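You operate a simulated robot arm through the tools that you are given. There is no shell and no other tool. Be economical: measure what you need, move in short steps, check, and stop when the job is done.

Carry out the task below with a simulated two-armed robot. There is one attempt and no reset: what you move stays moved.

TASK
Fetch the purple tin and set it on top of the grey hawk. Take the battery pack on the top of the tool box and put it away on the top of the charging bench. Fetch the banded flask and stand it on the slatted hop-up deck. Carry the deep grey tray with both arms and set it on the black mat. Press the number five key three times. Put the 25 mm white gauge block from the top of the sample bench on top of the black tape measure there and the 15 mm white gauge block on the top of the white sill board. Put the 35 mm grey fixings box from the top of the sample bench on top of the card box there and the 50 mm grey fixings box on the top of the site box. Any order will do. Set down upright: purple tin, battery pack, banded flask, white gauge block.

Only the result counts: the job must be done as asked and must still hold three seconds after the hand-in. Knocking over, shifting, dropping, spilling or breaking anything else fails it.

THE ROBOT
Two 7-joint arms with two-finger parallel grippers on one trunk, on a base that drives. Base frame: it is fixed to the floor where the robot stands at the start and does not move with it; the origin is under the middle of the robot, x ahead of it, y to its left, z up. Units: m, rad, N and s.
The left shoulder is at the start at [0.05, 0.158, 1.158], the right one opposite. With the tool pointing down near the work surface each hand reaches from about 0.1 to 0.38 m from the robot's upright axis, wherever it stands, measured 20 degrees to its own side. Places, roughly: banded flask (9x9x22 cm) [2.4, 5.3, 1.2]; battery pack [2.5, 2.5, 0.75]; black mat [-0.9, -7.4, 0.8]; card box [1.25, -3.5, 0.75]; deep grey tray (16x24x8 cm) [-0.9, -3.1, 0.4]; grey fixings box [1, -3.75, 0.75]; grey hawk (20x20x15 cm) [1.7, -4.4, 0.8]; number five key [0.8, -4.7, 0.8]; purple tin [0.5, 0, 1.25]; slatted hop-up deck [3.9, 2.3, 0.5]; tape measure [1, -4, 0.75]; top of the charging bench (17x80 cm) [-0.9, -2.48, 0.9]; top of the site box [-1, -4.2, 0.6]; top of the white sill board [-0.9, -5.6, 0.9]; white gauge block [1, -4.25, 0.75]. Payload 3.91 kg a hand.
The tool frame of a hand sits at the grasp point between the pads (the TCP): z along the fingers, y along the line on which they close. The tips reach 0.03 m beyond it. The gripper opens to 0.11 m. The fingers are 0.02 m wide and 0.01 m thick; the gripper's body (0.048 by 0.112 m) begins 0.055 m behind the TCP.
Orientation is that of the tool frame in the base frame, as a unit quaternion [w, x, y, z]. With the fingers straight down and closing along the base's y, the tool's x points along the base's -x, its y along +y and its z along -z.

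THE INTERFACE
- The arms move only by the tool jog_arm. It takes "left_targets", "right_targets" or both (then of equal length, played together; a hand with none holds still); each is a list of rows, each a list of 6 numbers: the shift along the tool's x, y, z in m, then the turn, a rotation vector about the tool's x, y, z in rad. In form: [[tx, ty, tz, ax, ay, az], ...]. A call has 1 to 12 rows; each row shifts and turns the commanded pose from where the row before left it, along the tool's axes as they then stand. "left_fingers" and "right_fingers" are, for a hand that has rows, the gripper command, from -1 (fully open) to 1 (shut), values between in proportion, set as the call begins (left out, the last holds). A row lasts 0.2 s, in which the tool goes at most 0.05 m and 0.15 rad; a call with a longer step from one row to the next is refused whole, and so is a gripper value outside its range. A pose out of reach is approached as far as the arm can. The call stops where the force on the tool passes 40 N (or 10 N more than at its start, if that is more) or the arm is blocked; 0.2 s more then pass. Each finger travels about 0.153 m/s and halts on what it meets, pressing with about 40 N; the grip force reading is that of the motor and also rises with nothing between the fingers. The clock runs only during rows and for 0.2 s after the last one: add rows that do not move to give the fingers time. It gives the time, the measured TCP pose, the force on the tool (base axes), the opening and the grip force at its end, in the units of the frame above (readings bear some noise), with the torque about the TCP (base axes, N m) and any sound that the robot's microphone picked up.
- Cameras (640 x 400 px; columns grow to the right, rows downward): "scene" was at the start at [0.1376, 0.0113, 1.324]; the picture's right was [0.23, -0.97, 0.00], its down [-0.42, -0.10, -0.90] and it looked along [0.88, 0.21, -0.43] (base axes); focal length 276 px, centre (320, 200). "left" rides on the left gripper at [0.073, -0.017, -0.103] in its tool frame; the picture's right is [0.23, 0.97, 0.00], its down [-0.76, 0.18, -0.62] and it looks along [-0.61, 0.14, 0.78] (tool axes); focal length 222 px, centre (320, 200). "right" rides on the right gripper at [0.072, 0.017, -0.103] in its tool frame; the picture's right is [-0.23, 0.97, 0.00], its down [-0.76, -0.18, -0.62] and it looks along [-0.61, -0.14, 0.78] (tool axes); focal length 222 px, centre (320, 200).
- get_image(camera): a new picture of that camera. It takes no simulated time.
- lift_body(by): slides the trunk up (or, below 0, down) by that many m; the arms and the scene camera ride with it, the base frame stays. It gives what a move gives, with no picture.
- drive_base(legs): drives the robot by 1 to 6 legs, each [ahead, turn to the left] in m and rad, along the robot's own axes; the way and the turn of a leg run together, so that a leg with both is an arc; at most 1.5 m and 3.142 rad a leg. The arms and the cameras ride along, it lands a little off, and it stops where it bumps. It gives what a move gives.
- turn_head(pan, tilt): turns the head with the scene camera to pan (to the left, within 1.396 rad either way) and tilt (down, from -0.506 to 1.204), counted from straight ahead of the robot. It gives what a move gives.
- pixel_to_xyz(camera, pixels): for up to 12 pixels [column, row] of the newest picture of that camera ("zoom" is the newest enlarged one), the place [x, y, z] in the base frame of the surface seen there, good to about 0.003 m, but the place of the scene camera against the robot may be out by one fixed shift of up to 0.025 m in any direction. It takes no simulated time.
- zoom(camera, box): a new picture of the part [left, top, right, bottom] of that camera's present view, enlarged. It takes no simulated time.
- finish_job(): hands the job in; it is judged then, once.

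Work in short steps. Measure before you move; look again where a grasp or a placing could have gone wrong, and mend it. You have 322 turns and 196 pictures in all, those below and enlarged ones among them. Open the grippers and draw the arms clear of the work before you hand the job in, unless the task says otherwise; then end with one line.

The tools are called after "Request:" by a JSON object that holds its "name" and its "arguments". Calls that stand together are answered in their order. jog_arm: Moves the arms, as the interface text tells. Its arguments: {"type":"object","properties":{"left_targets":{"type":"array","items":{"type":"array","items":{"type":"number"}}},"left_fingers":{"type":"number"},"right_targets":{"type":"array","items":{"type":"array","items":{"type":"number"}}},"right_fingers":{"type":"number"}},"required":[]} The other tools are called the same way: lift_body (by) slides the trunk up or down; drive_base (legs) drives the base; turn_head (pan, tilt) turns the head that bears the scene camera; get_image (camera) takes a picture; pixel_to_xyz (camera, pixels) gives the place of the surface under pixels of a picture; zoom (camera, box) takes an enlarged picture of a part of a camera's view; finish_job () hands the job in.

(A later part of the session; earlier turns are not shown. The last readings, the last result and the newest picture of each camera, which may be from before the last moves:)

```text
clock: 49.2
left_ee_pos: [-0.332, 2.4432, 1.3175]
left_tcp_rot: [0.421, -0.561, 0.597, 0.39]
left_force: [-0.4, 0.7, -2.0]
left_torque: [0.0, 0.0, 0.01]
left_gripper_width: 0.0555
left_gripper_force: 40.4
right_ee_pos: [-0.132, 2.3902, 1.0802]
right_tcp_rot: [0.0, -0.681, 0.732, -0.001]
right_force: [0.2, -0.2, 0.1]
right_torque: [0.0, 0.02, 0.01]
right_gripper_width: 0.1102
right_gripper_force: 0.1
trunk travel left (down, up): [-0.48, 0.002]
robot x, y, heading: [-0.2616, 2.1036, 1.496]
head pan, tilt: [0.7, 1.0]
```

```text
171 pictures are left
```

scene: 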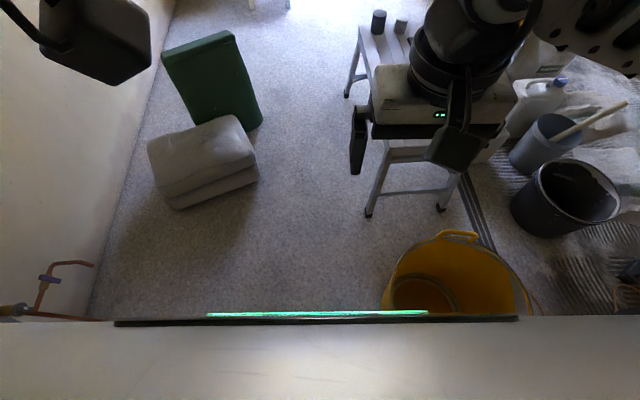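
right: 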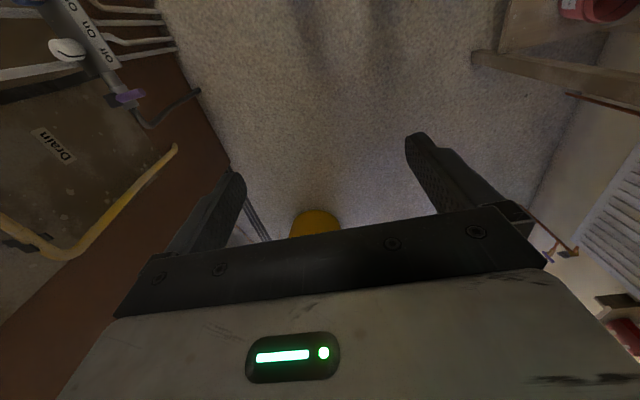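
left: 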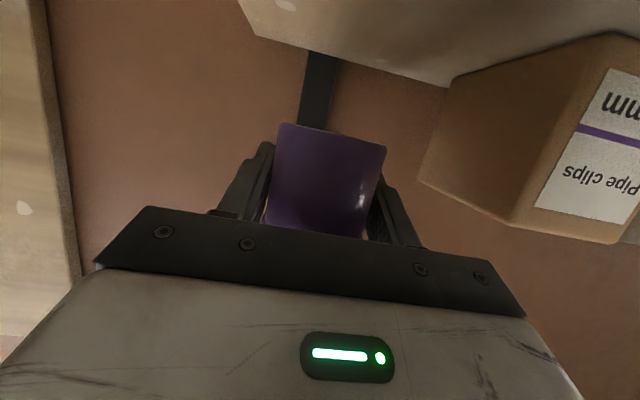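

I measure the bucket, the copper pipe and the bags in this picture.

Request:
{"name": "pixel_to_xyz", "arguments": {"camera": "scene", "pixels": [[85, 263], [45, 280], [40, 312], [90, 318], [385, 295], [388, 270], [430, 245], [470, 250], [525, 295], [366, 213], [255, 175], [110, 322]]}}

Request:
{"name": "get_image", "arguments": {"camera": "right"}}

Request:
{"name": "get_image", "arguments": {"camera": "left"}}

```text
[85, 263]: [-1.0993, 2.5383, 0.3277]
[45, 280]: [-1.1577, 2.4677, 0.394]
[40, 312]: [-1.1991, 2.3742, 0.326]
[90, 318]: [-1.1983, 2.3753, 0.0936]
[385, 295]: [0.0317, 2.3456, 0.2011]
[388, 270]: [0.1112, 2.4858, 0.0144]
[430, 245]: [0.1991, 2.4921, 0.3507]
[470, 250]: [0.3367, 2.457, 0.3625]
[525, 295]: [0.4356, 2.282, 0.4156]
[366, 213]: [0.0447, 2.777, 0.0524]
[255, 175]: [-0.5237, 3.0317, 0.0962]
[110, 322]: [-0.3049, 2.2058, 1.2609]
```

```text
170 pictures are left
```

right: 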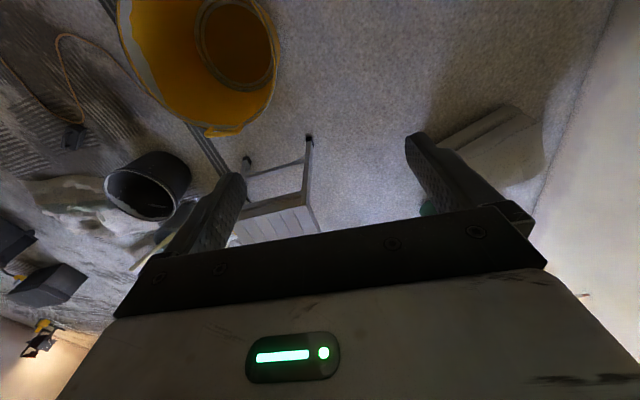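

```text
169 pictures are left
```

left: 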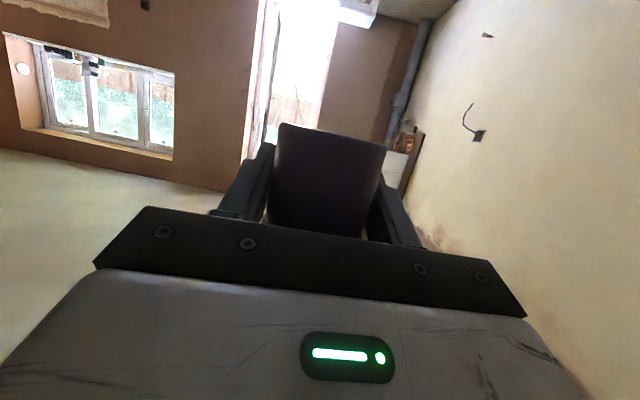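

The bucket (rim left edge at x≈0) is what I touched, with the base's front right corner. To know the base's width I back off and tilt the right hand so its camera looks down on the base.

Request:
{"name": "drive_base", "arguments": {"legs": [[-0.6, 0]]}}

Request:
{"name": "jog_arm", "arguments": {"right_targets": [[0, 0, 0, 0, 0.15, 0], [0, 0, 0, 0, 0.15, 0], [0, 0, 0, 0, 0.15, 0], [0, 0, 0, 0, 0.15, 0], [0, 0, 0, 0, 0, 0]]}}

Request:
{"name": "get_image", "arguments": {"camera": "right"}}

```text
clock: 52.6
left_ee_pos: [-0.3756, 1.8385, 1.3162]
left_tcp_rot: [0.421, -0.56, 0.598, 0.39]
left_force: [0.0, -0.1, -1.2]
left_torque: [-0.01, 0.01, 0.02]
left_gripper_width: 0.0555
left_gripper_force: 39.9
right_ee_pos: [-0.1774, 1.7859, 1.0806]
right_tcp_rot: [0.0, -0.68, 0.733, 0.0]
right_force: [0.6, 0.2, -0.1]
right_torque: [-0.02, 0.01, 0.0]
right_gripper_width: 0.11
right_gripper_force: 0.1
trunk travel left (down, up): [-0.48, 0.002]
robot x, y, heading: [-0.3051, 1.5002, 1.494]
head pan, tilt: [0.7, 1.0]
```

```text
clock: 53.8
left_ee_pos: [-0.3757, 1.8388, 1.3182]
left_tcp_rot: [0.422, -0.561, 0.596, 0.39]
left_force: [0.7, 1.2, -1.5]
left_torque: [0.02, 0.01, -0.01]
left_gripper_width: 0.0554
left_gripper_force: 40.2
right_ee_pos: [-0.1768, 1.7856, 1.0798]
right_tcp_rot: [-0.217, -0.65, 0.7, -0.201]
right_force: [0.4, 0.4, 0.8]
right_torque: [0.0, 0.04, -0.03]
right_gripper_width: 0.1101
right_gripper_force: 0.1
trunk travel left (down, up): [-0.48, 0.002]
robot x, y, heading: [-0.3083, 1.4984, 1.496]
head pan, tilt: [0.7, 1.0]
```

```text
168 pictures are left
```

right: 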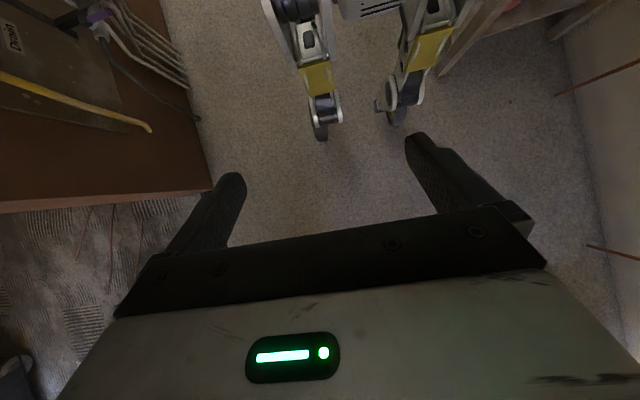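

The base shows two front legs with castors. I measure their outline.

Request:
{"name": "pixel_to_xyz", "arguments": {"camera": "right", "pixels": [[320, 137], [312, 120], [395, 122], [405, 95], [265, 8], [300, 65], [455, 20], [428, 70], [430, 45], [315, 75]]}}

Request:
{"name": "jog_arm", "arguments": {"right_targets": [[0, 0, 0, 0, 0.15, 0], [0, 0, 0, 0, 0.15, 0], [0, 0, 0, 0, 0.15, 0], [0, 0, 0, 0, 0, 0]]}}

Request:
{"name": "get_image", "arguments": {"camera": "right"}}

```text
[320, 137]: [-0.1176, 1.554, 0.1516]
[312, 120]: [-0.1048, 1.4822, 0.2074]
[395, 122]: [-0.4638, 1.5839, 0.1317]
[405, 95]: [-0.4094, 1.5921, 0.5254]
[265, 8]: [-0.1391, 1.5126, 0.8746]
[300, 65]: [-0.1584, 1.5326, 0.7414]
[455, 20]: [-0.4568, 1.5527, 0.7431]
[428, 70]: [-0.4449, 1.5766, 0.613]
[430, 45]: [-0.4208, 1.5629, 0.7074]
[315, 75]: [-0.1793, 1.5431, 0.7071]
```

```text
clock: 54.8
left_ee_pos: [-0.3757, 1.84, 1.317]
left_tcp_rot: [0.421, -0.561, 0.597, 0.389]
left_force: [-0.1, 0.1, -1.5]
left_torque: [0.0, 0.0, 0.02]
left_gripper_width: 0.0554
left_gripper_force: 40.1
right_ee_pos: [-0.1756, 1.7855, 1.0801]
right_tcp_rot: [-0.368, -0.588, 0.634, -0.341]
right_force: [-0.3, -1.4, -0.1]
right_torque: [0.0, -0.01, -0.05]
right_gripper_width: 0.1097
right_gripper_force: 0.1
trunk travel left (down, up): [-0.48, 0.002]
robot x, y, heading: [-0.3055, 1.4964, 1.496]
head pan, tilt: [0.7, 1.0]
```

```text
167 pictures are left
```

right: 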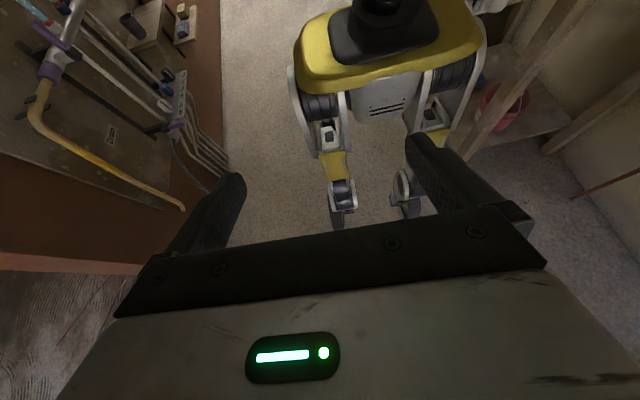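

It is a wheel-legged base. I measure its outer outline: body corners, legs and wheels.

Request:
{"name": "pixel_to_xyz", "arguments": {"camera": "right", "pixels": [[298, 40], [485, 40], [297, 80], [295, 95], [318, 145], [335, 200], [338, 222], [408, 212], [398, 185], [440, 140], [462, 95], [330, 10]]}}

```text
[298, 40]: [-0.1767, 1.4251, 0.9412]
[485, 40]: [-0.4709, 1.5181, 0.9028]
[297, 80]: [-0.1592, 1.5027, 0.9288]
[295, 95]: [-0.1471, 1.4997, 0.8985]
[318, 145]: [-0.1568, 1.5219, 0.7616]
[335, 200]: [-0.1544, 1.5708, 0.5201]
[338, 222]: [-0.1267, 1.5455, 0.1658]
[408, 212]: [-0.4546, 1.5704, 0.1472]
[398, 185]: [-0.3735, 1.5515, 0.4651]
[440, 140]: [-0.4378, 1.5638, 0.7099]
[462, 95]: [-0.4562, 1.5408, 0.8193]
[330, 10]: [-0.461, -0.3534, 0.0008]
```

The visible base is narrow (±0.2 m), so I need the bucket's place more exactly. I bring the right hand back to straight down and measure the bucket with the wrist camera.

Request:
{"name": "jog_arm", "arguments": {"right_targets": [[0, 0, 0, 0, -0.15, 0], [0, 0, 0, 0, -0.15, 0], [0, 0, 0, 0, -0.15, 0], [0, 0, 0, 0, -0.15, 0], [0, 0, 0, 0, -0.15, 0], [0, 0, 0, 0, -0.15, 0], [0, 0, 0, 0, -0.15, 0], [0, 0, 0, 0, 0, 0]]}}

Request:
{"name": "get_image", "arguments": {"camera": "right"}}

Request:
{"name": "turn_head", "arguments": {"pan": -0.3, "tilt": 0.8}}

Request:
{"name": "get_image", "arguments": {"camera": "scene"}}

```text
clock: 56.6
left_ee_pos: [-0.3762, 1.8394, 1.3162]
left_tcp_rot: [0.423, -0.56, 0.597, 0.388]
left_force: [-0.1, -0.4, -0.5]
left_torque: [0.02, 0.0, -0.02]
left_gripper_width: 0.0555
left_gripper_force: 40.1
right_ee_pos: [-0.1773, 1.7845, 1.078]
right_tcp_rot: [0.001, -0.68, 0.733, 0.001]
right_force: [0.1, 0.2, -0.8]
right_torque: [0.02, 0.01, -0.02]
right_gripper_width: 0.1101
right_gripper_force: 0.0
trunk travel left (down, up): [-0.48, 0.002]
robot x, y, heading: [-0.3055, 1.4967, 1.495]
head pan, tilt: [0.7, 1.0]
```

```text
166 pictures are left
```

right: 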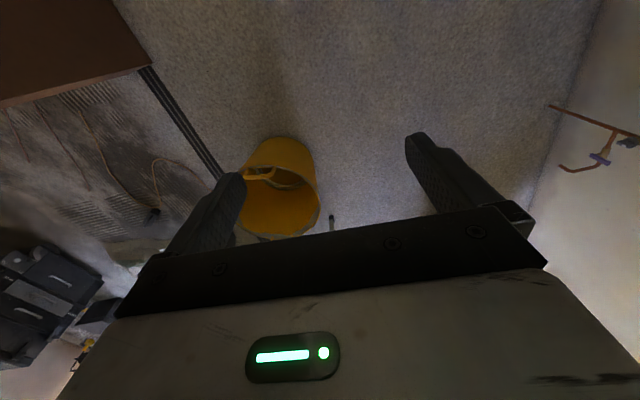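

```text
clock: 57.9
left_ee_pos: [-0.3746, 1.8385, 1.3152]
left_tcp_rot: [0.422, -0.558, 0.599, 0.39]
left_force: [0.0, 0.0, -1.6]
left_torque: [0.03, 0.03, -0.01]
left_gripper_width: 0.0556
left_gripper_force: 40.1
right_ee_pos: [-0.1783, 1.7849, 1.0806]
right_tcp_rot: [0.0, -0.679, 0.734, -0.001]
right_force: [-0.5, -0.1, 0.8]
right_torque: [-0.04, 0.01, -0.01]
right_gripper_width: 0.1101
right_gripper_force: 0.1
trunk travel left (down, up): [-0.48, 0.002]
robot x, y, heading: [-0.3074, 1.4972, 1.5]
head pan, tilt: [-0.3, 0.799]
```

```text
165 pictures are left
```

scene: 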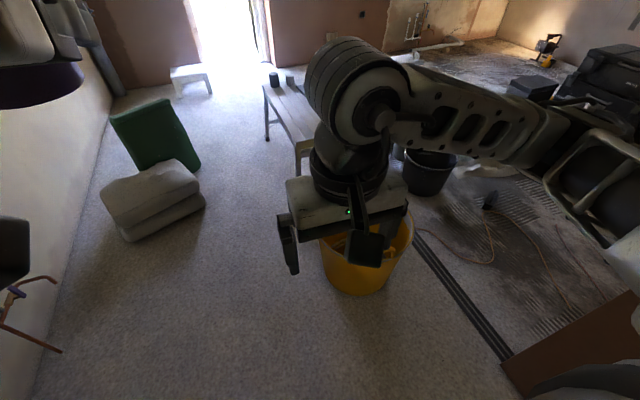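

I measure the bucket and wall corner with the right wrist camera, and the pipe on the left.

Request:
{"name": "pixel_to_xyz", "arguments": {"camera": "right", "pixels": [[317, 180], [310, 155], [290, 140], [319, 205], [245, 180], [255, 155], [148, 65], [160, 70], [562, 108], [605, 158], [332, 217], [300, 235]]}}

Request:
{"name": "pixel_to_xyz", "arguments": {"camera": "scene", "pixels": [[330, 282], [375, 293], [412, 240], [408, 215], [505, 355], [530, 350], [60, 350], [322, 240], [205, 200], [298, 170]]}}

```text
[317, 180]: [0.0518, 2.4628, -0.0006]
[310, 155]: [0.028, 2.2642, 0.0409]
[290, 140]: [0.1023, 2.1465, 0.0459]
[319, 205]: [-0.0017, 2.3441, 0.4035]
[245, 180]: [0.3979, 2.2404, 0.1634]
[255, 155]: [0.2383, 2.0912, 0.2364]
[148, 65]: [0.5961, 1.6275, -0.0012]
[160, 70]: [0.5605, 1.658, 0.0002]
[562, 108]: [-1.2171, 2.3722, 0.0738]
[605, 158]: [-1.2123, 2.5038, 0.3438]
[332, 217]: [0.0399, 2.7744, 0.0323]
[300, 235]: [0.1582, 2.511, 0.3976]
```

```text
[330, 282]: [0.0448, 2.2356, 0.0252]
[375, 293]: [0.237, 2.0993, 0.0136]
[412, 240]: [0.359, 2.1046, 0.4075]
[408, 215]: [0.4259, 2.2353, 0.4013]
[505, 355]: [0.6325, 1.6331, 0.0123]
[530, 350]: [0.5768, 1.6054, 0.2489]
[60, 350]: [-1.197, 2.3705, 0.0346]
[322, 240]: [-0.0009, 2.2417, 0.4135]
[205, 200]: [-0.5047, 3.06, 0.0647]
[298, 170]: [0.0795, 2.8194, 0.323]
```

The bump matches a square base of about ±0.25 m. The wall-corner gap (0.57 m) is the easier one if the right elbow is drawn in, so I stretch the right arm forward to narrow it and then look at the elbow.

Request:
{"name": "jog_arm", "arguments": {"right_targets": [[0, 0, 0, 0, -0.15, 0], [0, 0, 0, 0, -0.15, 0], [0, 0, 0, 0, -0.15, 0], [0, 0, 0, 0, -0.15, 0], [0, 0, 0, 0, -0.15, 0], [0, 0, 0, 0, -0.15, 0], [0, 0, 0, 0, -0.15, 0]]}}

Request:
{"name": "jog_arm", "arguments": {"right_targets": [[-0.021, 0.01, 0.036, 0, 0, 0], [-0.021, 0.01, 0.036, 0, 0, 0], [-0.021, 0.01, 0.036, 0, 0, 0], [-0.021, 0.01, 0.036, 0, 0, 0], [-0.021, 0.01, 0.036, 0, 0, 0], [-0.021, 0.01, 0.036, 0, 0, 0], [0, 0, 0, 0, 0, 0]]}}

Request:
{"name": "turn_head", "arguments": {"pan": -0.9, "tilt": 0.6}}

Request:
{"name": "get_image", "arguments": {"camera": "scene"}}

```text
clock: 59.5
left_ee_pos: [-0.3759, 1.8384, 1.3172]
left_tcp_rot: [0.422, -0.559, 0.598, 0.39]
left_force: [-0.5, 0.1, -1.7]
left_torque: [0.02, 0.01, -0.04]
left_gripper_width: 0.0553
left_gripper_force: 39.8
right_ee_pos: [-0.2184, 1.8415, 1.0761]
right_tcp_rot: [0.368, -0.588, 0.634, 0.342]
right_force: [-0.3, 0.5, -0.6]
right_torque: [-0.03, 0.02, -0.03]
right_gripper_width: 0.1098
right_gripper_force: 0.0
right hand out of reach, approached as far as the arm can: row 3, 4, 5, 6, 7
trunk travel left (down, up): [-0.48, 0.002]
robot x, y, heading: [-0.3077, 1.4986, 1.496]
head pan, tilt: [-0.3, 0.799]
```

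```text
clock: 61.1
left_ee_pos: [-0.3754, 1.8388, 1.3162]
left_tcp_rot: [0.422, -0.559, 0.598, 0.39]
left_force: [0.1, 0.1, -1.4]
left_torque: [-0.02, 0.0, 0.03]
left_gripper_width: 0.0554
left_gripper_force: 39.7
right_ee_pos: [-0.2598, 2.0923, 1.0755]
right_tcp_rot: [0.368, -0.588, 0.634, 0.34]
right_force: [0.1, 0.9, -0.4]
right_torque: [-0.02, 0.02, -0.01]
right_gripper_width: 0.1101
right_gripper_force: 0.0
trunk travel left (down, up): [-0.48, 0.002]
robot x, y, heading: [-0.304, 1.5026, 1.496]
head pan, tilt: [-0.3, 0.799]
```

```text
clock: 62.1
left_ee_pos: [-0.3755, 1.8399, 1.3156]
left_tcp_rot: [0.422, -0.559, 0.598, 0.39]
left_force: [0.3, 1.3, -0.9]
left_torque: [0.05, -0.02, 0.0]
left_gripper_width: 0.0555
left_gripper_force: 40.1
right_ee_pos: [-0.2598, 2.0926, 1.0753]
right_tcp_rot: [0.368, -0.588, 0.634, 0.34]
right_force: [0.0, 0.2, -0.8]
right_torque: [-0.02, -0.01, -0.03]
right_gripper_width: 0.11
right_gripper_force: 0.0
trunk travel left (down, up): [-0.48, 0.002]
robot x, y, heading: [-0.308, 1.4968, 1.493]
head pan, tilt: [-0.901, 0.6]
```

```text
164 pictures are left
```

scene: 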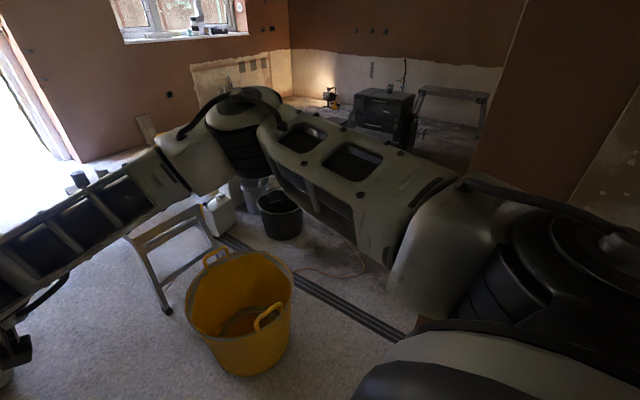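

The elbow is more in front now. I measure the arm's right outline and the gap points.

Request:
{"name": "pixel_to_xyz", "arguments": {"camera": "scene", "pixels": [[245, 100], [275, 110], [330, 130], [390, 150], [430, 175], [470, 185], [510, 200], [600, 230], [630, 245], [292, 290], [250, 375], [415, 320]]}}

```text
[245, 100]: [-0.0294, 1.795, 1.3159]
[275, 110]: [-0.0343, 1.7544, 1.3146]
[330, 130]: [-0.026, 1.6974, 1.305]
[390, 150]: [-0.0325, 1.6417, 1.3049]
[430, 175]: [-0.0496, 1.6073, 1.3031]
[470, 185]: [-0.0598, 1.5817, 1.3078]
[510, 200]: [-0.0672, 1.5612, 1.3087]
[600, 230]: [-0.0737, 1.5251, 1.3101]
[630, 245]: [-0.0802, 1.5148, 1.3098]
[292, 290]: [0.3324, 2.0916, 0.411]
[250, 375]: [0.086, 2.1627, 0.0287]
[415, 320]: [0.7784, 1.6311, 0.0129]
```

The elbow is now about 0.27 m out. I draw the right hand a little more to the left, then pivot right to heading ≈0.436, aiming for the gap's middle at (0.435, 1.865).

Request:
{"name": "jog_arm", "arguments": {"right_targets": [[0, 0.04, 0, 0, 0, 0], [0, 0.04, 0, 0, 0, 0], [0, 0, 0, 0, 0, 0]]}}

Request:
{"name": "drive_base", "arguments": {"legs": [[0, -1.058]]}}

Request:
{"name": "get_image", "arguments": {"camera": "scene"}}

```text
clock: 62.9
left_ee_pos: [-0.3755, 1.8397, 1.3158]
left_tcp_rot: [0.421, -0.56, 0.598, 0.39]
left_force: [0.5, -0.9, -1.9]
left_torque: [0.03, 0.02, 0.0]
left_gripper_width: 0.0555
left_gripper_force: 39.7
right_ee_pos: [-0.339, 2.1006, 1.0774]
right_tcp_rot: [0.367, -0.589, 0.635, 0.34]
right_force: [-0.1, -0.1, 1.0]
right_torque: [0.0, 0.01, 0.01]
right_gripper_width: 0.1098
right_gripper_force: 0.0
trunk travel left (down, up): [-0.48, 0.002]
robot x, y, heading: [-0.3089, 1.4956, 1.499]
head pan, tilt: [-0.901, 0.6]
```

```text
clock: 65.8
left_ee_pos: [-0.0512, 1.7368, 1.3164]
left_tcp_rot: [0.558, -0.197, 0.795, 0.135]
left_force: [-0.4, -1.0, -1.7]
left_torque: [0.04, -0.01, 0.0]
left_gripper_width: 0.0553
left_gripper_force: 39.6
right_ee_pos: [0.1898, 1.8403, 1.0774]
right_tcp_rot: [0.487, -0.204, 0.841, 0.117]
right_force: [-0.3, -0.2, 0.2]
right_torque: [0.02, -0.01, 0.02]
right_gripper_width: 0.1098
right_gripper_force: 0.1
trunk travel left (down, up): [-0.48, 0.002]
robot x, y, heading: [-0.3024, 1.4963, 0.476]
head pan, tilt: [-0.901, 0.6]
```

```text
163 pictures are left
```

scene: 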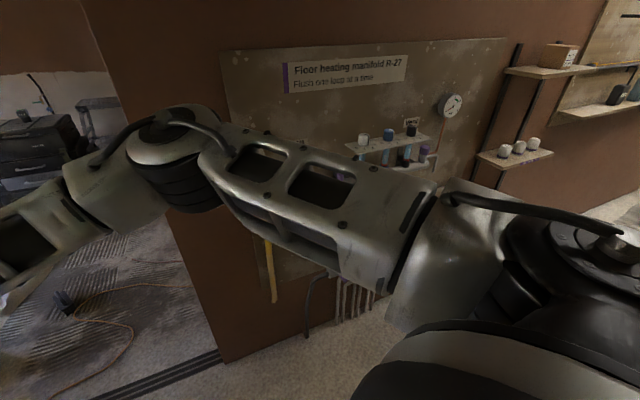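

I measure the wall corner from here and the arm's outline again.

Request:
{"name": "pixel_to_xyz", "arguments": {"camera": "scene", "pixels": [[221, 350], [195, 275], [228, 350], [130, 80], [240, 140], [330, 160], [400, 180], [450, 190], [340, 180], [220, 115]]}}

Request:
{"name": "turn_head", "arguments": {"pan": 0.0, "tilt": 0.9}}

Request:
{"name": "get_image", "arguments": {"camera": "scene"}}

```text
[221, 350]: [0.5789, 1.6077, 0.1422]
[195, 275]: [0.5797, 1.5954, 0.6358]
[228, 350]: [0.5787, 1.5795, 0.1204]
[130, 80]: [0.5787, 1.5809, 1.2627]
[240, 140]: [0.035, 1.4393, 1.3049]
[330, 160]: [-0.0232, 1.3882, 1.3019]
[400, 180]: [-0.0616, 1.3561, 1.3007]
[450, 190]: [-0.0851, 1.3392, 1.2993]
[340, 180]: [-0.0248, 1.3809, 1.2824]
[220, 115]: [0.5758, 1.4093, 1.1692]
```

```text
clock: 67.0
left_ee_pos: [-0.0519, 1.7341, 1.3167]
left_tcp_rot: [0.558, -0.196, 0.795, 0.134]
left_force: [0.6, -1.1, -0.4]
left_torque: [-0.02, 0.01, -0.02]
left_gripper_width: 0.0554
left_gripper_force: 40.1
right_ee_pos: [0.1889, 1.8416, 1.0788]
right_tcp_rot: [0.488, -0.205, 0.841, 0.118]
right_force: [-0.2, 0.5, -0.1]
right_torque: [0.01, 0.04, 0.01]
right_gripper_width: 0.1099
right_gripper_force: 0.1
trunk travel left (down, up): [-0.48, 0.002]
robot x, y, heading: [-0.3051, 1.4973, 0.471]
head pan, tilt: [0.0, 0.901]
```

```text
162 pictures are left
```

scene: 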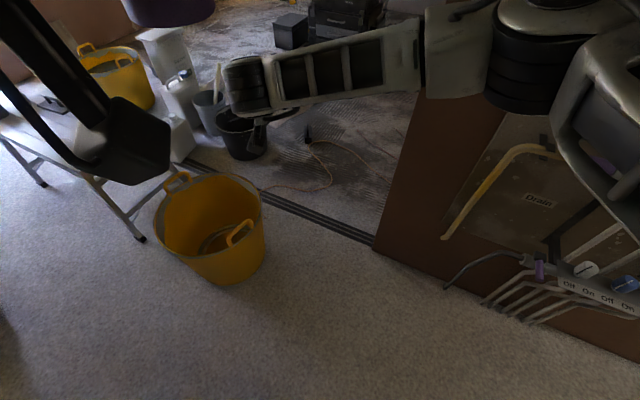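

The arm now stays within about 0.25 m. I measure the bucket's rim from here for a last check of the gap.

Request:
{"name": "pixel_to_xyz", "arguments": {"camera": "scene", "pixels": [[263, 205], [255, 240], [230, 282], [190, 252], [155, 215], [257, 190], [374, 245], [370, 235], [250, 232], [210, 255]]}}

```text
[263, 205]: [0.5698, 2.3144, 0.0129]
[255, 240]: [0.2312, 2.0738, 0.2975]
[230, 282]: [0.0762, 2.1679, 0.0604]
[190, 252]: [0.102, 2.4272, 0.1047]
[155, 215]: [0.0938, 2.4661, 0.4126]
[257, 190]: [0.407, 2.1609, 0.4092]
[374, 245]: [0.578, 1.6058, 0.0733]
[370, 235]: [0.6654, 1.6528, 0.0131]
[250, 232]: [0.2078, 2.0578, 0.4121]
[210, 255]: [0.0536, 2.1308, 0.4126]
```

The gap's middle is near (0.436, 1.851) with heading 0.50; I am 4.4 cm left of that line. I pivot slightly right, drive 0.42 and turn back.

Request:
{"name": "drive_base", "arguments": {"legs": [[0, -0.078], [0.42, 0], [0, 0.104]]}}

```text
clock: 70.7
left_ee_pos: [0.3393, 1.9149, 1.3158]
left_tcp_rot: [0.555, -0.21, 0.792, 0.144]
left_force: [-0.1, 0.3, -1.4]
left_torque: [0.02, -0.04, -0.02]
left_gripper_width: 0.0557
left_gripper_force: 40.2
right_ee_pos: [0.5747, 2.0292, 1.0783]
right_tcp_rot: [0.485, -0.22, 0.837, 0.126]
right_force: [-0.3, -0.4, -0.3]
right_torque: [0.0, -0.01, -0.05]
right_gripper_width: 0.1098
right_gripper_force: 0.0
trunk travel left (down, up): [-0.48, 0.002]
robot x, y, heading: [0.0923, 1.6651, 0.518]
head pan, tilt: [0.0, 0.901]
```

I am on the line (offset about 1 mm). I trim the heading and drive 0.65 through the gap.

Request:
{"name": "drive_base", "arguments": {"legs": [[0, -0.018], [0.65, 0]]}}

```text
clock: 73.1
left_ee_pos: [0.5784, 2.0406, 1.3162]
left_tcp_rot: [0.556, -0.202, 0.795, 0.136]
left_force: [0.6, 0.2, -1.3]
left_torque: [-0.02, 0.02, -0.02]
left_gripper_width: 0.0554
left_gripper_force: 40.2
right_ee_pos: [0.8184, 2.1465, 1.0772]
right_tcp_rot: [0.487, -0.21, 0.84, 0.119]
right_force: [0.0, 0.4, 0.7]
right_torque: [0.0, 0.03, 0.0]
right_gripper_width: 0.1099
right_gripper_force: 0.0
trunk travel left (down, up): [-0.48, 0.002]
robot x, y, heading: [0.3252, 1.7981, 0.483]
head pan, tilt: [0.0, 0.901]
stopped in leg 2: the robot was blocked; the commanded pose is now the measured one
```

It stopped again near the pinch. I look at the right arm against the wall corner.

Request:
{"name": "turn_head", "arguments": {"pan": -1.1, "tilt": 0.6}}

Request:
{"name": "get_image", "arguments": {"camera": "scene"}}

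Request:
{"name": "turn_head", "arguments": {"pan": 1.1, "tilt": 1.0}}

Request:
{"name": "get_image", "arguments": {"camera": "scene"}}

```text
clock: 74.4
left_ee_pos: [0.579, 2.0407, 1.3154]
left_tcp_rot: [0.556, -0.203, 0.794, 0.136]
left_force: [0.0, -0.6, -1.7]
left_torque: [0.05, 0.04, 0.02]
left_gripper_width: 0.0555
left_gripper_force: 40.4
right_ee_pos: [0.8186, 2.1472, 1.0762]
right_tcp_rot: [0.487, -0.21, 0.84, 0.117]
right_force: [-1.1, -0.3, -0.2]
right_torque: [0.04, -0.01, 0.03]
right_gripper_width: 0.1097
right_gripper_force: 0.1
trunk travel left (down, up): [-0.48, 0.002]
robot x, y, heading: [0.3309, 1.7946, 0.489]
head pan, tilt: [-1.1, 0.6]
```

```text
161 pictures are left
```

scene: 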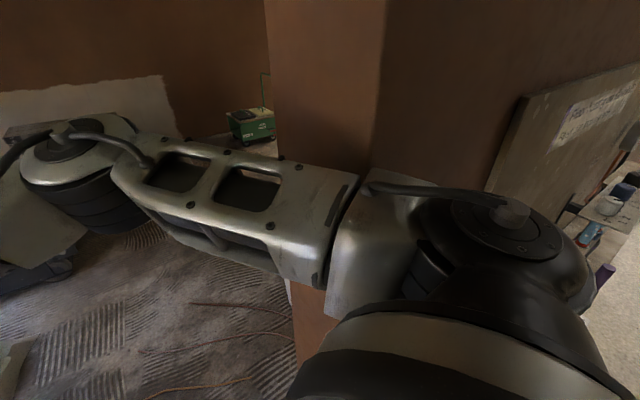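

```text
clock: 76.5
left_ee_pos: [0.5777, 2.043, 1.3081]
left_tcp_rot: [0.551, -0.197, 0.798, 0.142]
left_force: [0.8, 0.2, -1.3]
left_torque: [0.01, 0.03, 0.02]
left_gripper_width: 0.0555
left_gripper_force: 40.0
right_ee_pos: [0.8204, 2.1471, 1.0759]
right_tcp_rot: [0.487, -0.21, 0.84, 0.118]
right_force: [-0.6, -0.3, -0.4]
right_torque: [0.01, 0.0, 0.01]
right_gripper_width: 0.1098
right_gripper_force: 0.1
trunk travel left (down, up): [-0.48, 0.002]
robot x, y, heading: [0.3265, 1.7941, 0.487]
head pan, tilt: [1.1, 1.0]
```

```text
160 pictures are left
```

scene: 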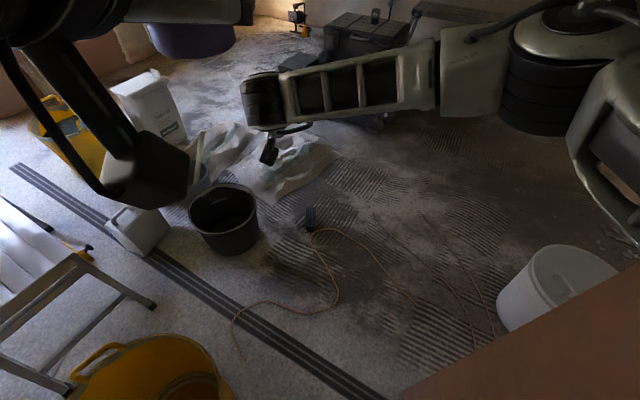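

I measure the bucket's rim and the wall corner again from here, relative to the robot at (0.327, 1.796).

Request:
{"name": "pixel_to_xyz", "arguments": {"camera": "scene", "pixels": [[215, 362], [235, 390], [180, 342], [120, 350], [90, 375], [75, 398], [405, 398], [520, 345], [640, 285], [600, 300], [495, 300], [310, 225]]}}

Request:
{"name": "get_image", "arguments": {"camera": "right"}}

```text
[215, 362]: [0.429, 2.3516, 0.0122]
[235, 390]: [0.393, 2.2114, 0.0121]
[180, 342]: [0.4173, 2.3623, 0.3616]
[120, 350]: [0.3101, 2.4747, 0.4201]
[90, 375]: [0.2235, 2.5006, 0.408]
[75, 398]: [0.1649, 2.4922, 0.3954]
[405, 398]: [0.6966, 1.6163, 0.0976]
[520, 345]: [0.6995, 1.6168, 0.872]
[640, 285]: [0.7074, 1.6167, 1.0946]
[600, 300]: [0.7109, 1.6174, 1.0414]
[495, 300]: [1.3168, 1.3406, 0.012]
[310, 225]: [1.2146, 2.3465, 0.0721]
```

```text
159 pictures are left
```

right: 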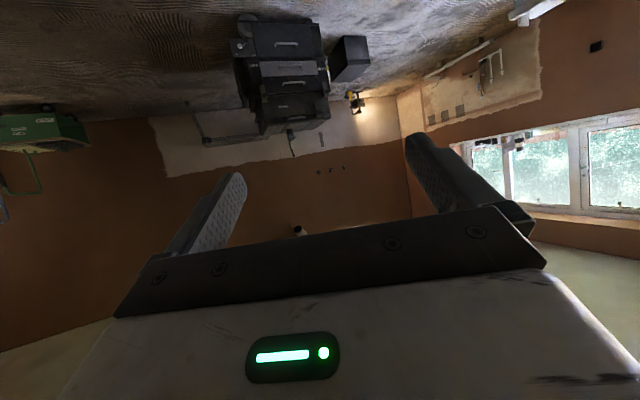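

Both stops fit a round footprint of about 0.295 m radius, too wide for this gap. The room beyond seems to run on to the south behind this wall, so I look there for another way in.

Request:
{"name": "turn_head", "arguments": {"pan": -0.75, "tilt": 0.3}}

Request:
{"name": "get_image", "arguments": {"camera": "scene"}}

Request:
{"name": "pixel_to_xyz", "arguments": {"camera": "scene", "pixels": [[450, 60], [380, 60], [300, 60], [200, 60], [500, 100], [100, 100], [420, 150], [480, 60]]}}

```text
clock: 78.3
left_ee_pos: [0.5794, 2.0399, 1.3155]
left_tcp_rot: [0.557, -0.203, 0.794, 0.136]
left_force: [-0.6, 0.2, -1.7]
left_torque: [-0.01, -0.01, 0.01]
left_gripper_width: 0.0554
left_gripper_force: 40.1
right_ee_pos: [0.8199, 2.1469, 1.0772]
right_tcp_rot: [0.487, -0.21, 0.84, 0.118]
right_force: [0.4, 0.4, -0.7]
right_torque: [-0.01, -0.02, 0.01]
right_gripper_width: 0.11
right_gripper_force: 0.1
trunk travel left (down, up): [-0.48, 0.002]
robot x, y, heading: [0.3264, 1.7941, 0.49]
head pan, tilt: [-0.75, 0.3]
```

```text
158 pictures are left
```

scene: 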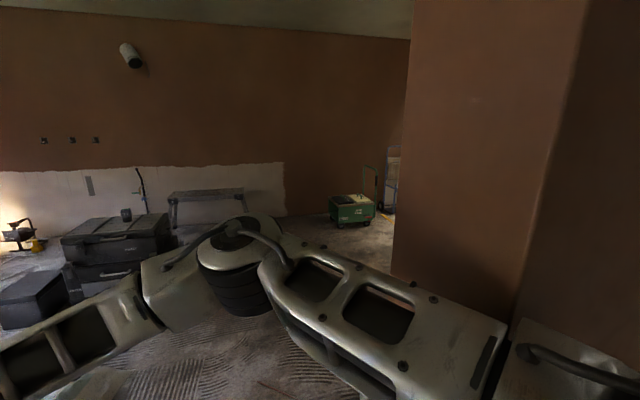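

```text
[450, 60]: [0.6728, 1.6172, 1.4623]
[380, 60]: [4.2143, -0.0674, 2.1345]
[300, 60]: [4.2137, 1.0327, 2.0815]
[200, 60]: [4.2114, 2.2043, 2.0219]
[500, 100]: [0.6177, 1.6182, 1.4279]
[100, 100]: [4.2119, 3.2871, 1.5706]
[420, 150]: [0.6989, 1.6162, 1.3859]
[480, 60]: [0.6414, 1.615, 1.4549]
```

The room does run south past x 0.75, with an opening likely at the south end. I back out of the gap, turn to face south (-y) and look along the aisle.

Request:
{"name": "drive_base", "arguments": {"legs": [[-0.7, 0], [0, -2.06]]}}

Request:
{"name": "turn_head", "arguments": {"pan": 0, "tilt": 0.35}}

Request:
{"name": "get_image", "arguments": {"camera": "scene"}}

```text
clock: 87.0
left_ee_pos: [-0.2046, 1.1448, 1.3161]
left_tcp_rot: [0.401, 0.583, 0.575, -0.41]
left_force: [-0.8, 1.1, -0.9]
left_torque: [0.02, -0.01, 0.0]
left_gripper_width: 0.0556
left_gripper_force: 39.8
right_ee_pos: [-0.2285, 0.8831, 1.0772]
right_tcp_rot: [0.348, 0.62, 0.604, -0.359]
right_force: [-0.7, -0.1, -0.5]
right_torque: [0.0, -0.01, 0.03]
right_gripper_width: 0.11
right_gripper_force: 0.0
trunk travel left (down, up): [-0.48, 0.002]
robot x, y, heading: [-0.2901, 1.4827, -1.587]
head pan, tilt: [-0.75, 0.3]
```

```text
clock: 88.1
left_ee_pos: [-0.2042, 1.1449, 1.3161]
left_tcp_rot: [0.4, 0.584, 0.576, -0.41]
left_force: [-0.3, 0.1, -2.1]
left_torque: [-0.01, 0.01, 0.04]
left_gripper_width: 0.0554
left_gripper_force: 39.8
right_ee_pos: [-0.2279, 0.8846, 1.0759]
right_tcp_rot: [0.349, 0.619, 0.604, -0.359]
right_force: [-0.2, -0.1, 0.6]
right_torque: [0.01, -0.02, 0.04]
right_gripper_width: 0.11
right_gripper_force: 0.0
trunk travel left (down, up): [-0.48, 0.002]
robot x, y, heading: [-0.2927, 1.4857, -1.599]
head pan, tilt: [0.0, 0.351]
```

```text
157 pictures are left
```

scene: 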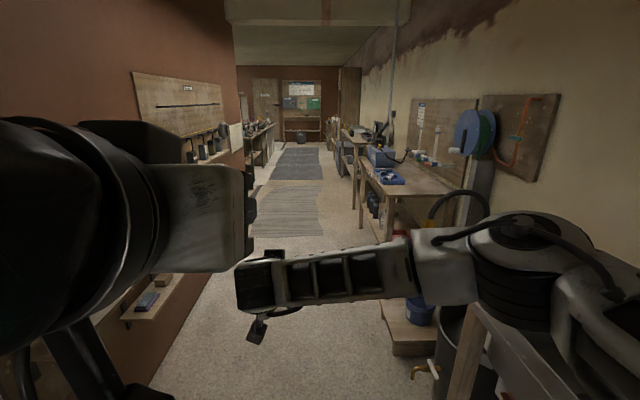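

The aisle is open southwards. I measure the wall end on the left, the benches on the right, and the rugs.

Request:
{"name": "pixel_to_xyz", "arguments": {"camera": "scene", "pixels": [[240, 195], [362, 230], [358, 165], [385, 240], [395, 355], [380, 305], [320, 190], [285, 215], [250, 190], [262, 165], [345, 160], [185, 350]]}}

Request:
{"name": "zoom", "arguments": {"camera": "scene", "box": [220, 70, 460, 220]}}

```text
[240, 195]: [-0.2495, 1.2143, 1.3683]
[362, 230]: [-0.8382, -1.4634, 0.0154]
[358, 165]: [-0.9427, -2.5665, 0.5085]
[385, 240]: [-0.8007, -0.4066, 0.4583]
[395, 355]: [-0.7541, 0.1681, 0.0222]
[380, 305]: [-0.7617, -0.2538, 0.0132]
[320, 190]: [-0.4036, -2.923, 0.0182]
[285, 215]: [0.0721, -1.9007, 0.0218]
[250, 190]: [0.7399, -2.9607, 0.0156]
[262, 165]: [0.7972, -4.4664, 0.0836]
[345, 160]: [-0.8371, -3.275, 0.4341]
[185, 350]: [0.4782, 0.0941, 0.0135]
```

```text
2.67 times, centred on (340, 145) of scene
```

zoom: 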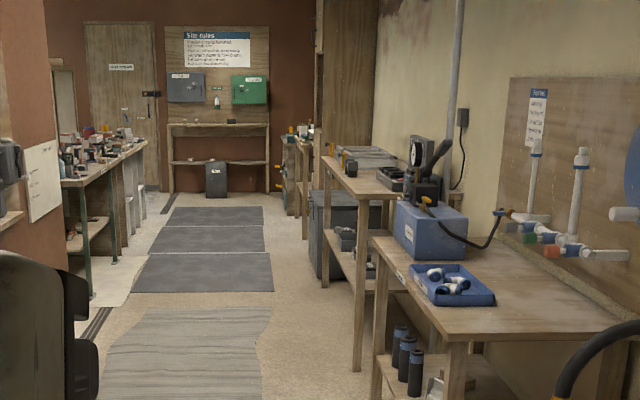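

The wall on the left ends near y -1.5 and a floor track shows an opening there. I drive 3 m south along x≈-0.2.

Request:
{"name": "drive_base", "arguments": {"legs": [[0, 0.06], [1.5, 0], [1.5, 0]]}}

Request:
{"name": "turn_head", "arguments": {"pan": 0.9, "tilt": 0.4}}

Request:
{"name": "get_image", "arguments": {"camera": "scene"}}

```text
clock: 103.0
left_ee_pos: [-0.0981, -1.8489, 1.3167]
left_tcp_rot: [0.409, 0.572, 0.588, -0.401]
left_force: [1.0, -0.4, -0.8]
left_torque: [0.0, -0.01, 0.0]
left_gripper_width: 0.0556
left_gripper_force: 39.8
right_ee_pos: [-0.1109, -2.1088, 1.0772]
right_tcp_rot: [0.357, 0.607, 0.617, -0.352]
right_force: [-0.2, -0.2, 0.2]
right_torque: [0.0, 0.02, 0.0]
right_gripper_width: 0.1101
right_gripper_force: 0.1
trunk travel left (down, up): [-0.48, 0.002]
robot x, y, heading: [-0.1973, -1.5157, -1.55]
head pan, tilt: [0.0, 0.351]
```

```text
clock: 104.2
left_ee_pos: [-0.0985, -1.846, 1.3171]
left_tcp_rot: [0.408, 0.572, 0.588, -0.401]
left_force: [0.0, 1.3, -1.3]
left_torque: [-0.02, -0.02, -0.03]
left_gripper_width: 0.0556
left_gripper_force: 39.4
right_ee_pos: [-0.1106, -2.1097, 1.0766]
right_tcp_rot: [0.357, 0.606, 0.618, -0.351]
right_force: [-1.0, -1.0, -0.3]
right_torque: [-0.01, 0.0, -0.04]
right_gripper_width: 0.1102
right_gripper_force: 0.1
trunk travel left (down, up): [-0.48, 0.002]
robot x, y, heading: [-0.2024, -1.514, -1.552]
head pan, tilt: [0.901, 0.4]
```

```text
155 pictures are left
```

scene: 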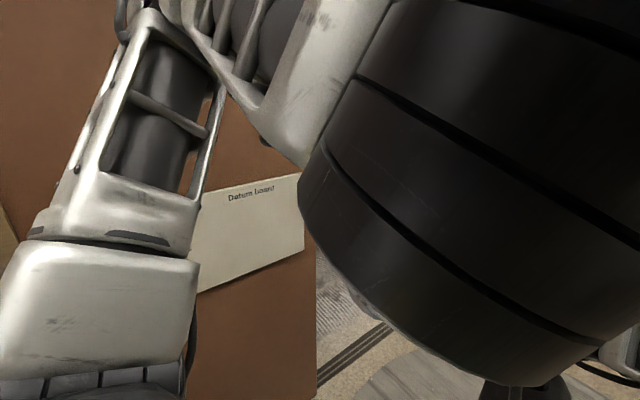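

The left arm hides the view. I lower the left hand with the tin by about 0.2 and look again.

Request:
{"name": "jog_arm", "arguments": {"left_targets": [[0.034, 0, 0.02, 0, 0, 0], [0.034, 0, 0.02, 0, 0, 0], [0.034, 0, 0.02, 0, 0, 0], [0.034, 0, 0.02, 0, 0, 0], [0.034, 0, 0.02, 0, 0, 0], [0.034, 0, 0.02, 0, 0, 0], [0, 0, 0, 0, 0, 0]]}}

Request:
{"name": "drive_base", "arguments": {"legs": [[0.5, 0]]}}

Request:
{"name": "turn_head", "arguments": {"pan": 1.2, "tilt": 0.3}}

Request:
{"name": "get_image", "arguments": {"camera": "scene"}}

```text
clock: 105.1
left_ee_pos: [-0.0975, -1.9136, 1.2246]
left_tcp_rot: [0.413, 0.564, 0.584, -0.412]
left_force: [2.3, 2.1, 1.1]
left_torque: [0.04, -0.04, 0.04]
left_gripper_width: 0.0553
left_gripper_force: 40.2
left hand out of reach, approached as far as the arm can: row 1, 2, 3, 4
right_ee_pos: [-0.119, -2.1127, 1.0716]
right_tcp_rot: [0.349, 0.611, 0.615, -0.356]
right_force: [0.2, -0.3, 0.6]
right_torque: [0.0, 0.02, 0.02]
right_gripper_width: 0.1098
right_gripper_force: 0.1
trunk travel left (down, up): [-0.48, 0.002]
robot x, y, heading: [-0.1973, -1.512, -1.551]
head pan, tilt: [0.901, 0.4]
stopped in row 4 (left hand): the force on the tool passed its limit at 57 N (the readings are from after the stop); the commanded pose is now the measured one
```

```text
clock: 108.1
left_ee_pos: [-0.0837, -2.4191, 1.2254]
left_tcp_rot: [0.414, 0.562, 0.586, -0.412]
left_force: [3.8, 4.9, 8.7]
left_torque: [-0.01, 0.09, -0.02]
left_gripper_width: 0.0552
left_gripper_force: 39.9
right_ee_pos: [-0.1039, -2.6178, 1.0696]
right_tcp_rot: [0.351, 0.608, 0.619, -0.353]
right_force: [0.2, 0.2, -0.4]
right_torque: [-0.03, -0.02, -0.02]
right_gripper_width: 0.1099
right_gripper_force: 0.1
trunk travel left (down, up): [-0.48, 0.002]
robot x, y, heading: [-0.1848, -2.0173, -1.55]
head pan, tilt: [0.901, 0.4]
```

```text
clock: 108.9
left_ee_pos: [-0.0837, -2.419, 1.2252]
left_tcp_rot: [0.414, 0.561, 0.587, -0.411]
left_force: [0.5, 2.0, 1.1]
left_torque: [0.0, 0.01, -0.04]
left_gripper_width: 0.0552
left_gripper_force: 40.0
right_ee_pos: [-0.1052, -2.6165, 1.0714]
right_tcp_rot: [0.35, 0.608, 0.619, -0.353]
right_force: [0.2, 0.5, 0.5]
right_torque: [0.01, -0.01, 0.0]
right_gripper_width: 0.11
right_gripper_force: 0.0
trunk travel left (down, up): [-0.48, 0.002]
robot x, y, heading: [-0.1892, -2.0196, -1.545]
head pan, tilt: [1.201, 0.3]
```

```text
154 pictures are left
```

scene: 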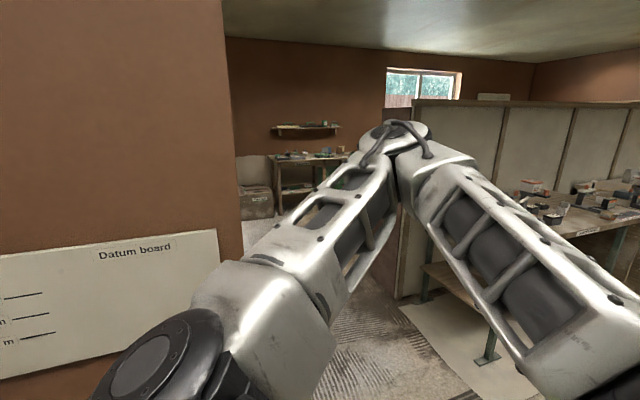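

The opening is there on the left. The left hand had met the right forearm, so I move the right hand back to its own side and then lower the left.

Request:
{"name": "jog_arm", "arguments": {"right_targets": [[0, -0.04, 0, 0, 0, 0], [0, -0.04, 0, 0, 0, 0], [0.01, -0.04, -0.02, 0, 0, 0], [0.01, -0.04, -0.02, 0, 0, 0], [0.01, -0.03, -0.02, 0, 0, 0], [0, 0, 0, 0, 0, 0]], "left_targets": [[-0.01, 0, 0, 0, 0, 0], [0, 0, 0, 0, 0, 0], [0, 0, 0, 0, 0, 0], [0, 0, 0, 0, 0, 0], [0, 0, 0, 0, 0, 0], [0, 0, 0, 0, 0, 0]]}}

Request:
{"name": "jog_arm", "arguments": {"left_targets": [[0.034, 0.01, 0.01, 0, 0, 0], [0.034, 0.01, 0.01, 0, 0, 0], [0.034, 0, 0.01, 0, 0, 0], [0.034, 0, 0.01, 0, 0, 0], [0, 0, 0, 0, 0, 0]]}}

Request:
{"name": "get_image", "arguments": {"camera": "scene"}}

Request:
{"name": "get_image", "arguments": {"camera": "left"}}

```text
clock: 110.3
left_ee_pos: [-0.0829, -2.4216, 1.2336]
left_tcp_rot: [0.414, 0.561, 0.587, -0.411]
left_force: [-0.1, 0.6, -1.7]
left_torque: [0.0, 0.03, 0.02]
left_gripper_width: 0.0552
left_gripper_force: 40.0
right_ee_pos: [-0.2958, -2.5505, 1.0753]
right_tcp_rot: [0.35, 0.608, 0.618, -0.354]
right_force: [1.0, -0.4, 1.0]
right_torque: [-0.01, 0.04, -0.05]
right_gripper_width: 0.11
right_gripper_force: 0.0
trunk travel left (down, up): [-0.48, 0.002]
robot x, y, heading: [-0.1881, -2.0158, -1.546]
head pan, tilt: [1.201, 0.3]
```

```text
clock: 111.5
left_ee_pos: [-0.0486, -2.4352, 1.1203]
left_tcp_rot: [0.412, 0.563, 0.587, -0.41]
left_force: [-0.8, 0.8, -1.6]
left_torque: [0.0, 0.01, 0.0]
left_gripper_width: 0.0552
left_gripper_force: 39.7
left hand out of reach, approached as far as the arm can: row 1, 2, 3, 4
right_ee_pos: [-0.2962, -2.5499, 1.0748]
right_tcp_rot: [0.351, 0.608, 0.618, -0.354]
right_force: [0.8, 0.3, 0.5]
right_torque: [0.0, -0.01, 0.02]
right_gripper_width: 0.1103
right_gripper_force: 0.1
trunk travel left (down, up): [-0.48, 0.002]
robot x, y, heading: [-0.1894, -2.0194, -1.546]
head pan, tilt: [1.201, 0.3]
```

```text
153 pictures are left
```

scene: 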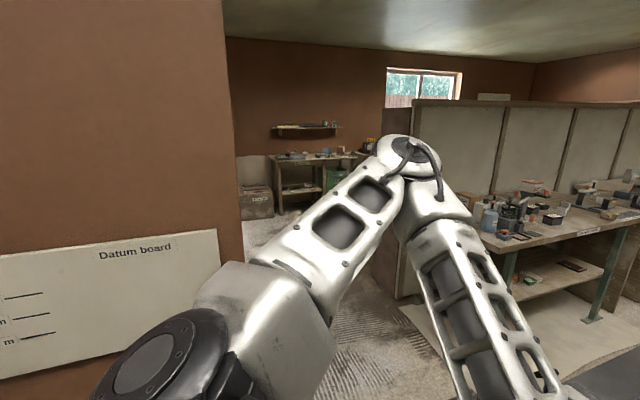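

```text
152 pictures are left
```

left: 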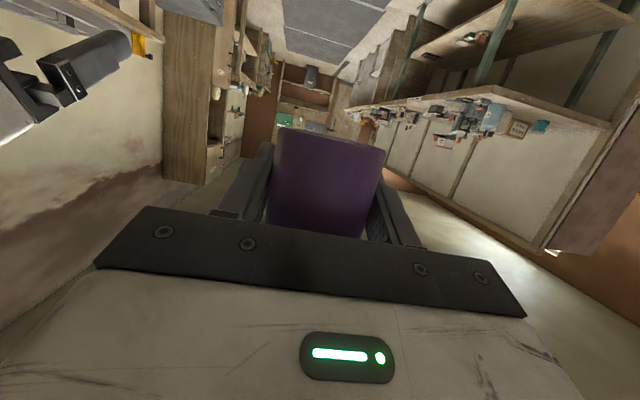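

The tin is still well held. I measure the opening: wall end near (240,250), partition end (400,295), and things beyond.

Request:
{"name": "pixel_to_xyz", "arguments": {"camera": "scene", "pixels": [[220, 100], [238, 150], [410, 130], [398, 290], [430, 300], [485, 360], [270, 215], [255, 245], [365, 300], [400, 380], [325, 185], [640, 225]]}}

Request:
{"name": "zoom", "arguments": {"camera": "scene", "box": [200, 60, 640, 335]}}

```text
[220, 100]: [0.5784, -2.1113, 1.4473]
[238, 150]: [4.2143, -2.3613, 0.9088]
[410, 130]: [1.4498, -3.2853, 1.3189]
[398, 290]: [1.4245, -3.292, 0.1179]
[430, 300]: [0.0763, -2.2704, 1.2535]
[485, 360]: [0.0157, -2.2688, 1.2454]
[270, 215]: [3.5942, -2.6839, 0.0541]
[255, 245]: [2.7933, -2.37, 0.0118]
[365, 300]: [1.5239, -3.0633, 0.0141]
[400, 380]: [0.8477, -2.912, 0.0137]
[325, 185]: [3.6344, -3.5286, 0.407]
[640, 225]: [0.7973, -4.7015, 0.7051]
```

```text
1.45 times, centred on (420, 198) of scene
```

zoom: 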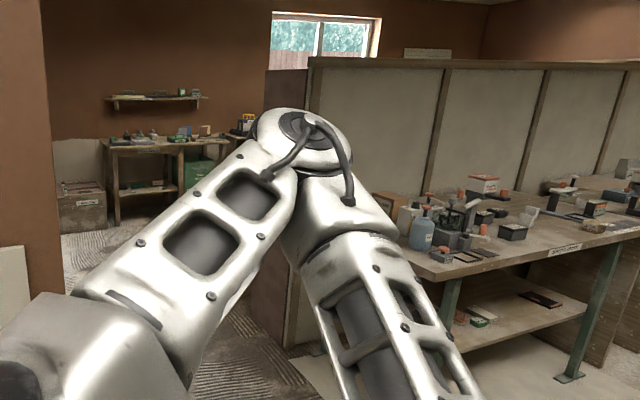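

The opening spans y -2.15 to -3.2. I drive to its middle at y≈-2.7, turn to face east and go through to x≈2.2.

Request:
{"name": "drive_base", "arguments": {"legs": [[0.68, 0], [0, 1.546], [1.2, 0]]}}

Request:
{"name": "turn_head", "arguments": {"pan": 0, "tilt": 0.5}}

Request:
{"name": "get_image", "arguments": {"camera": "scene"}}

```text
clock: 124.8
left_ee_pos: [1.4455, -2.5567, 1.1217]
left_tcp_rot: [0.582, -0.015, 0.813, 0.0]
left_force: [0.6, 0.2, -0.9]
left_torque: [-0.01, -0.01, -0.01]
left_gripper_width: 0.0552
left_gripper_force: 40.3
right_ee_pos: [1.5582, -2.8033, 1.0748]
right_tcp_rot: [0.499, -0.006, 0.867, -0.004]
right_force: [-0.5, 0.0, 0.0]
right_torque: [0.02, -0.03, -0.05]
right_gripper_width: 0.11
right_gripper_force: 0.0
trunk travel left (down, up): [-0.48, 0.002]
robot x, y, heading: [1.0272, -2.6939, 0.019]
head pan, tilt: [1.201, 0.3]
```

```text
clock: 126.2
left_ee_pos: [1.4439, -2.5558, 1.1209]
left_tcp_rot: [0.582, -0.015, 0.813, 0.0]
left_force: [0.3, -0.1, -2.0]
left_torque: [-0.01, 0.0, -0.02]
left_gripper_width: 0.0554
left_gripper_force: 40.0
right_ee_pos: [1.5571, -2.8035, 1.0744]
right_tcp_rot: [0.498, -0.006, 0.867, -0.003]
right_force: [0.8, -0.3, -0.3]
right_torque: [-0.01, 0.0, 0.0]
right_gripper_width: 0.1102
right_gripper_force: 0.1
trunk travel left (down, up): [-0.48, 0.002]
robot x, y, heading: [1.0265, -2.6934, 0.022]
head pan, tilt: [0.0, 0.499]
```

```text
150 pictures are left
```

scene: 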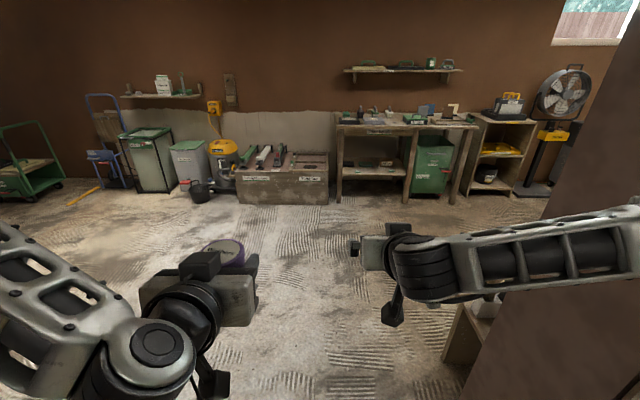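

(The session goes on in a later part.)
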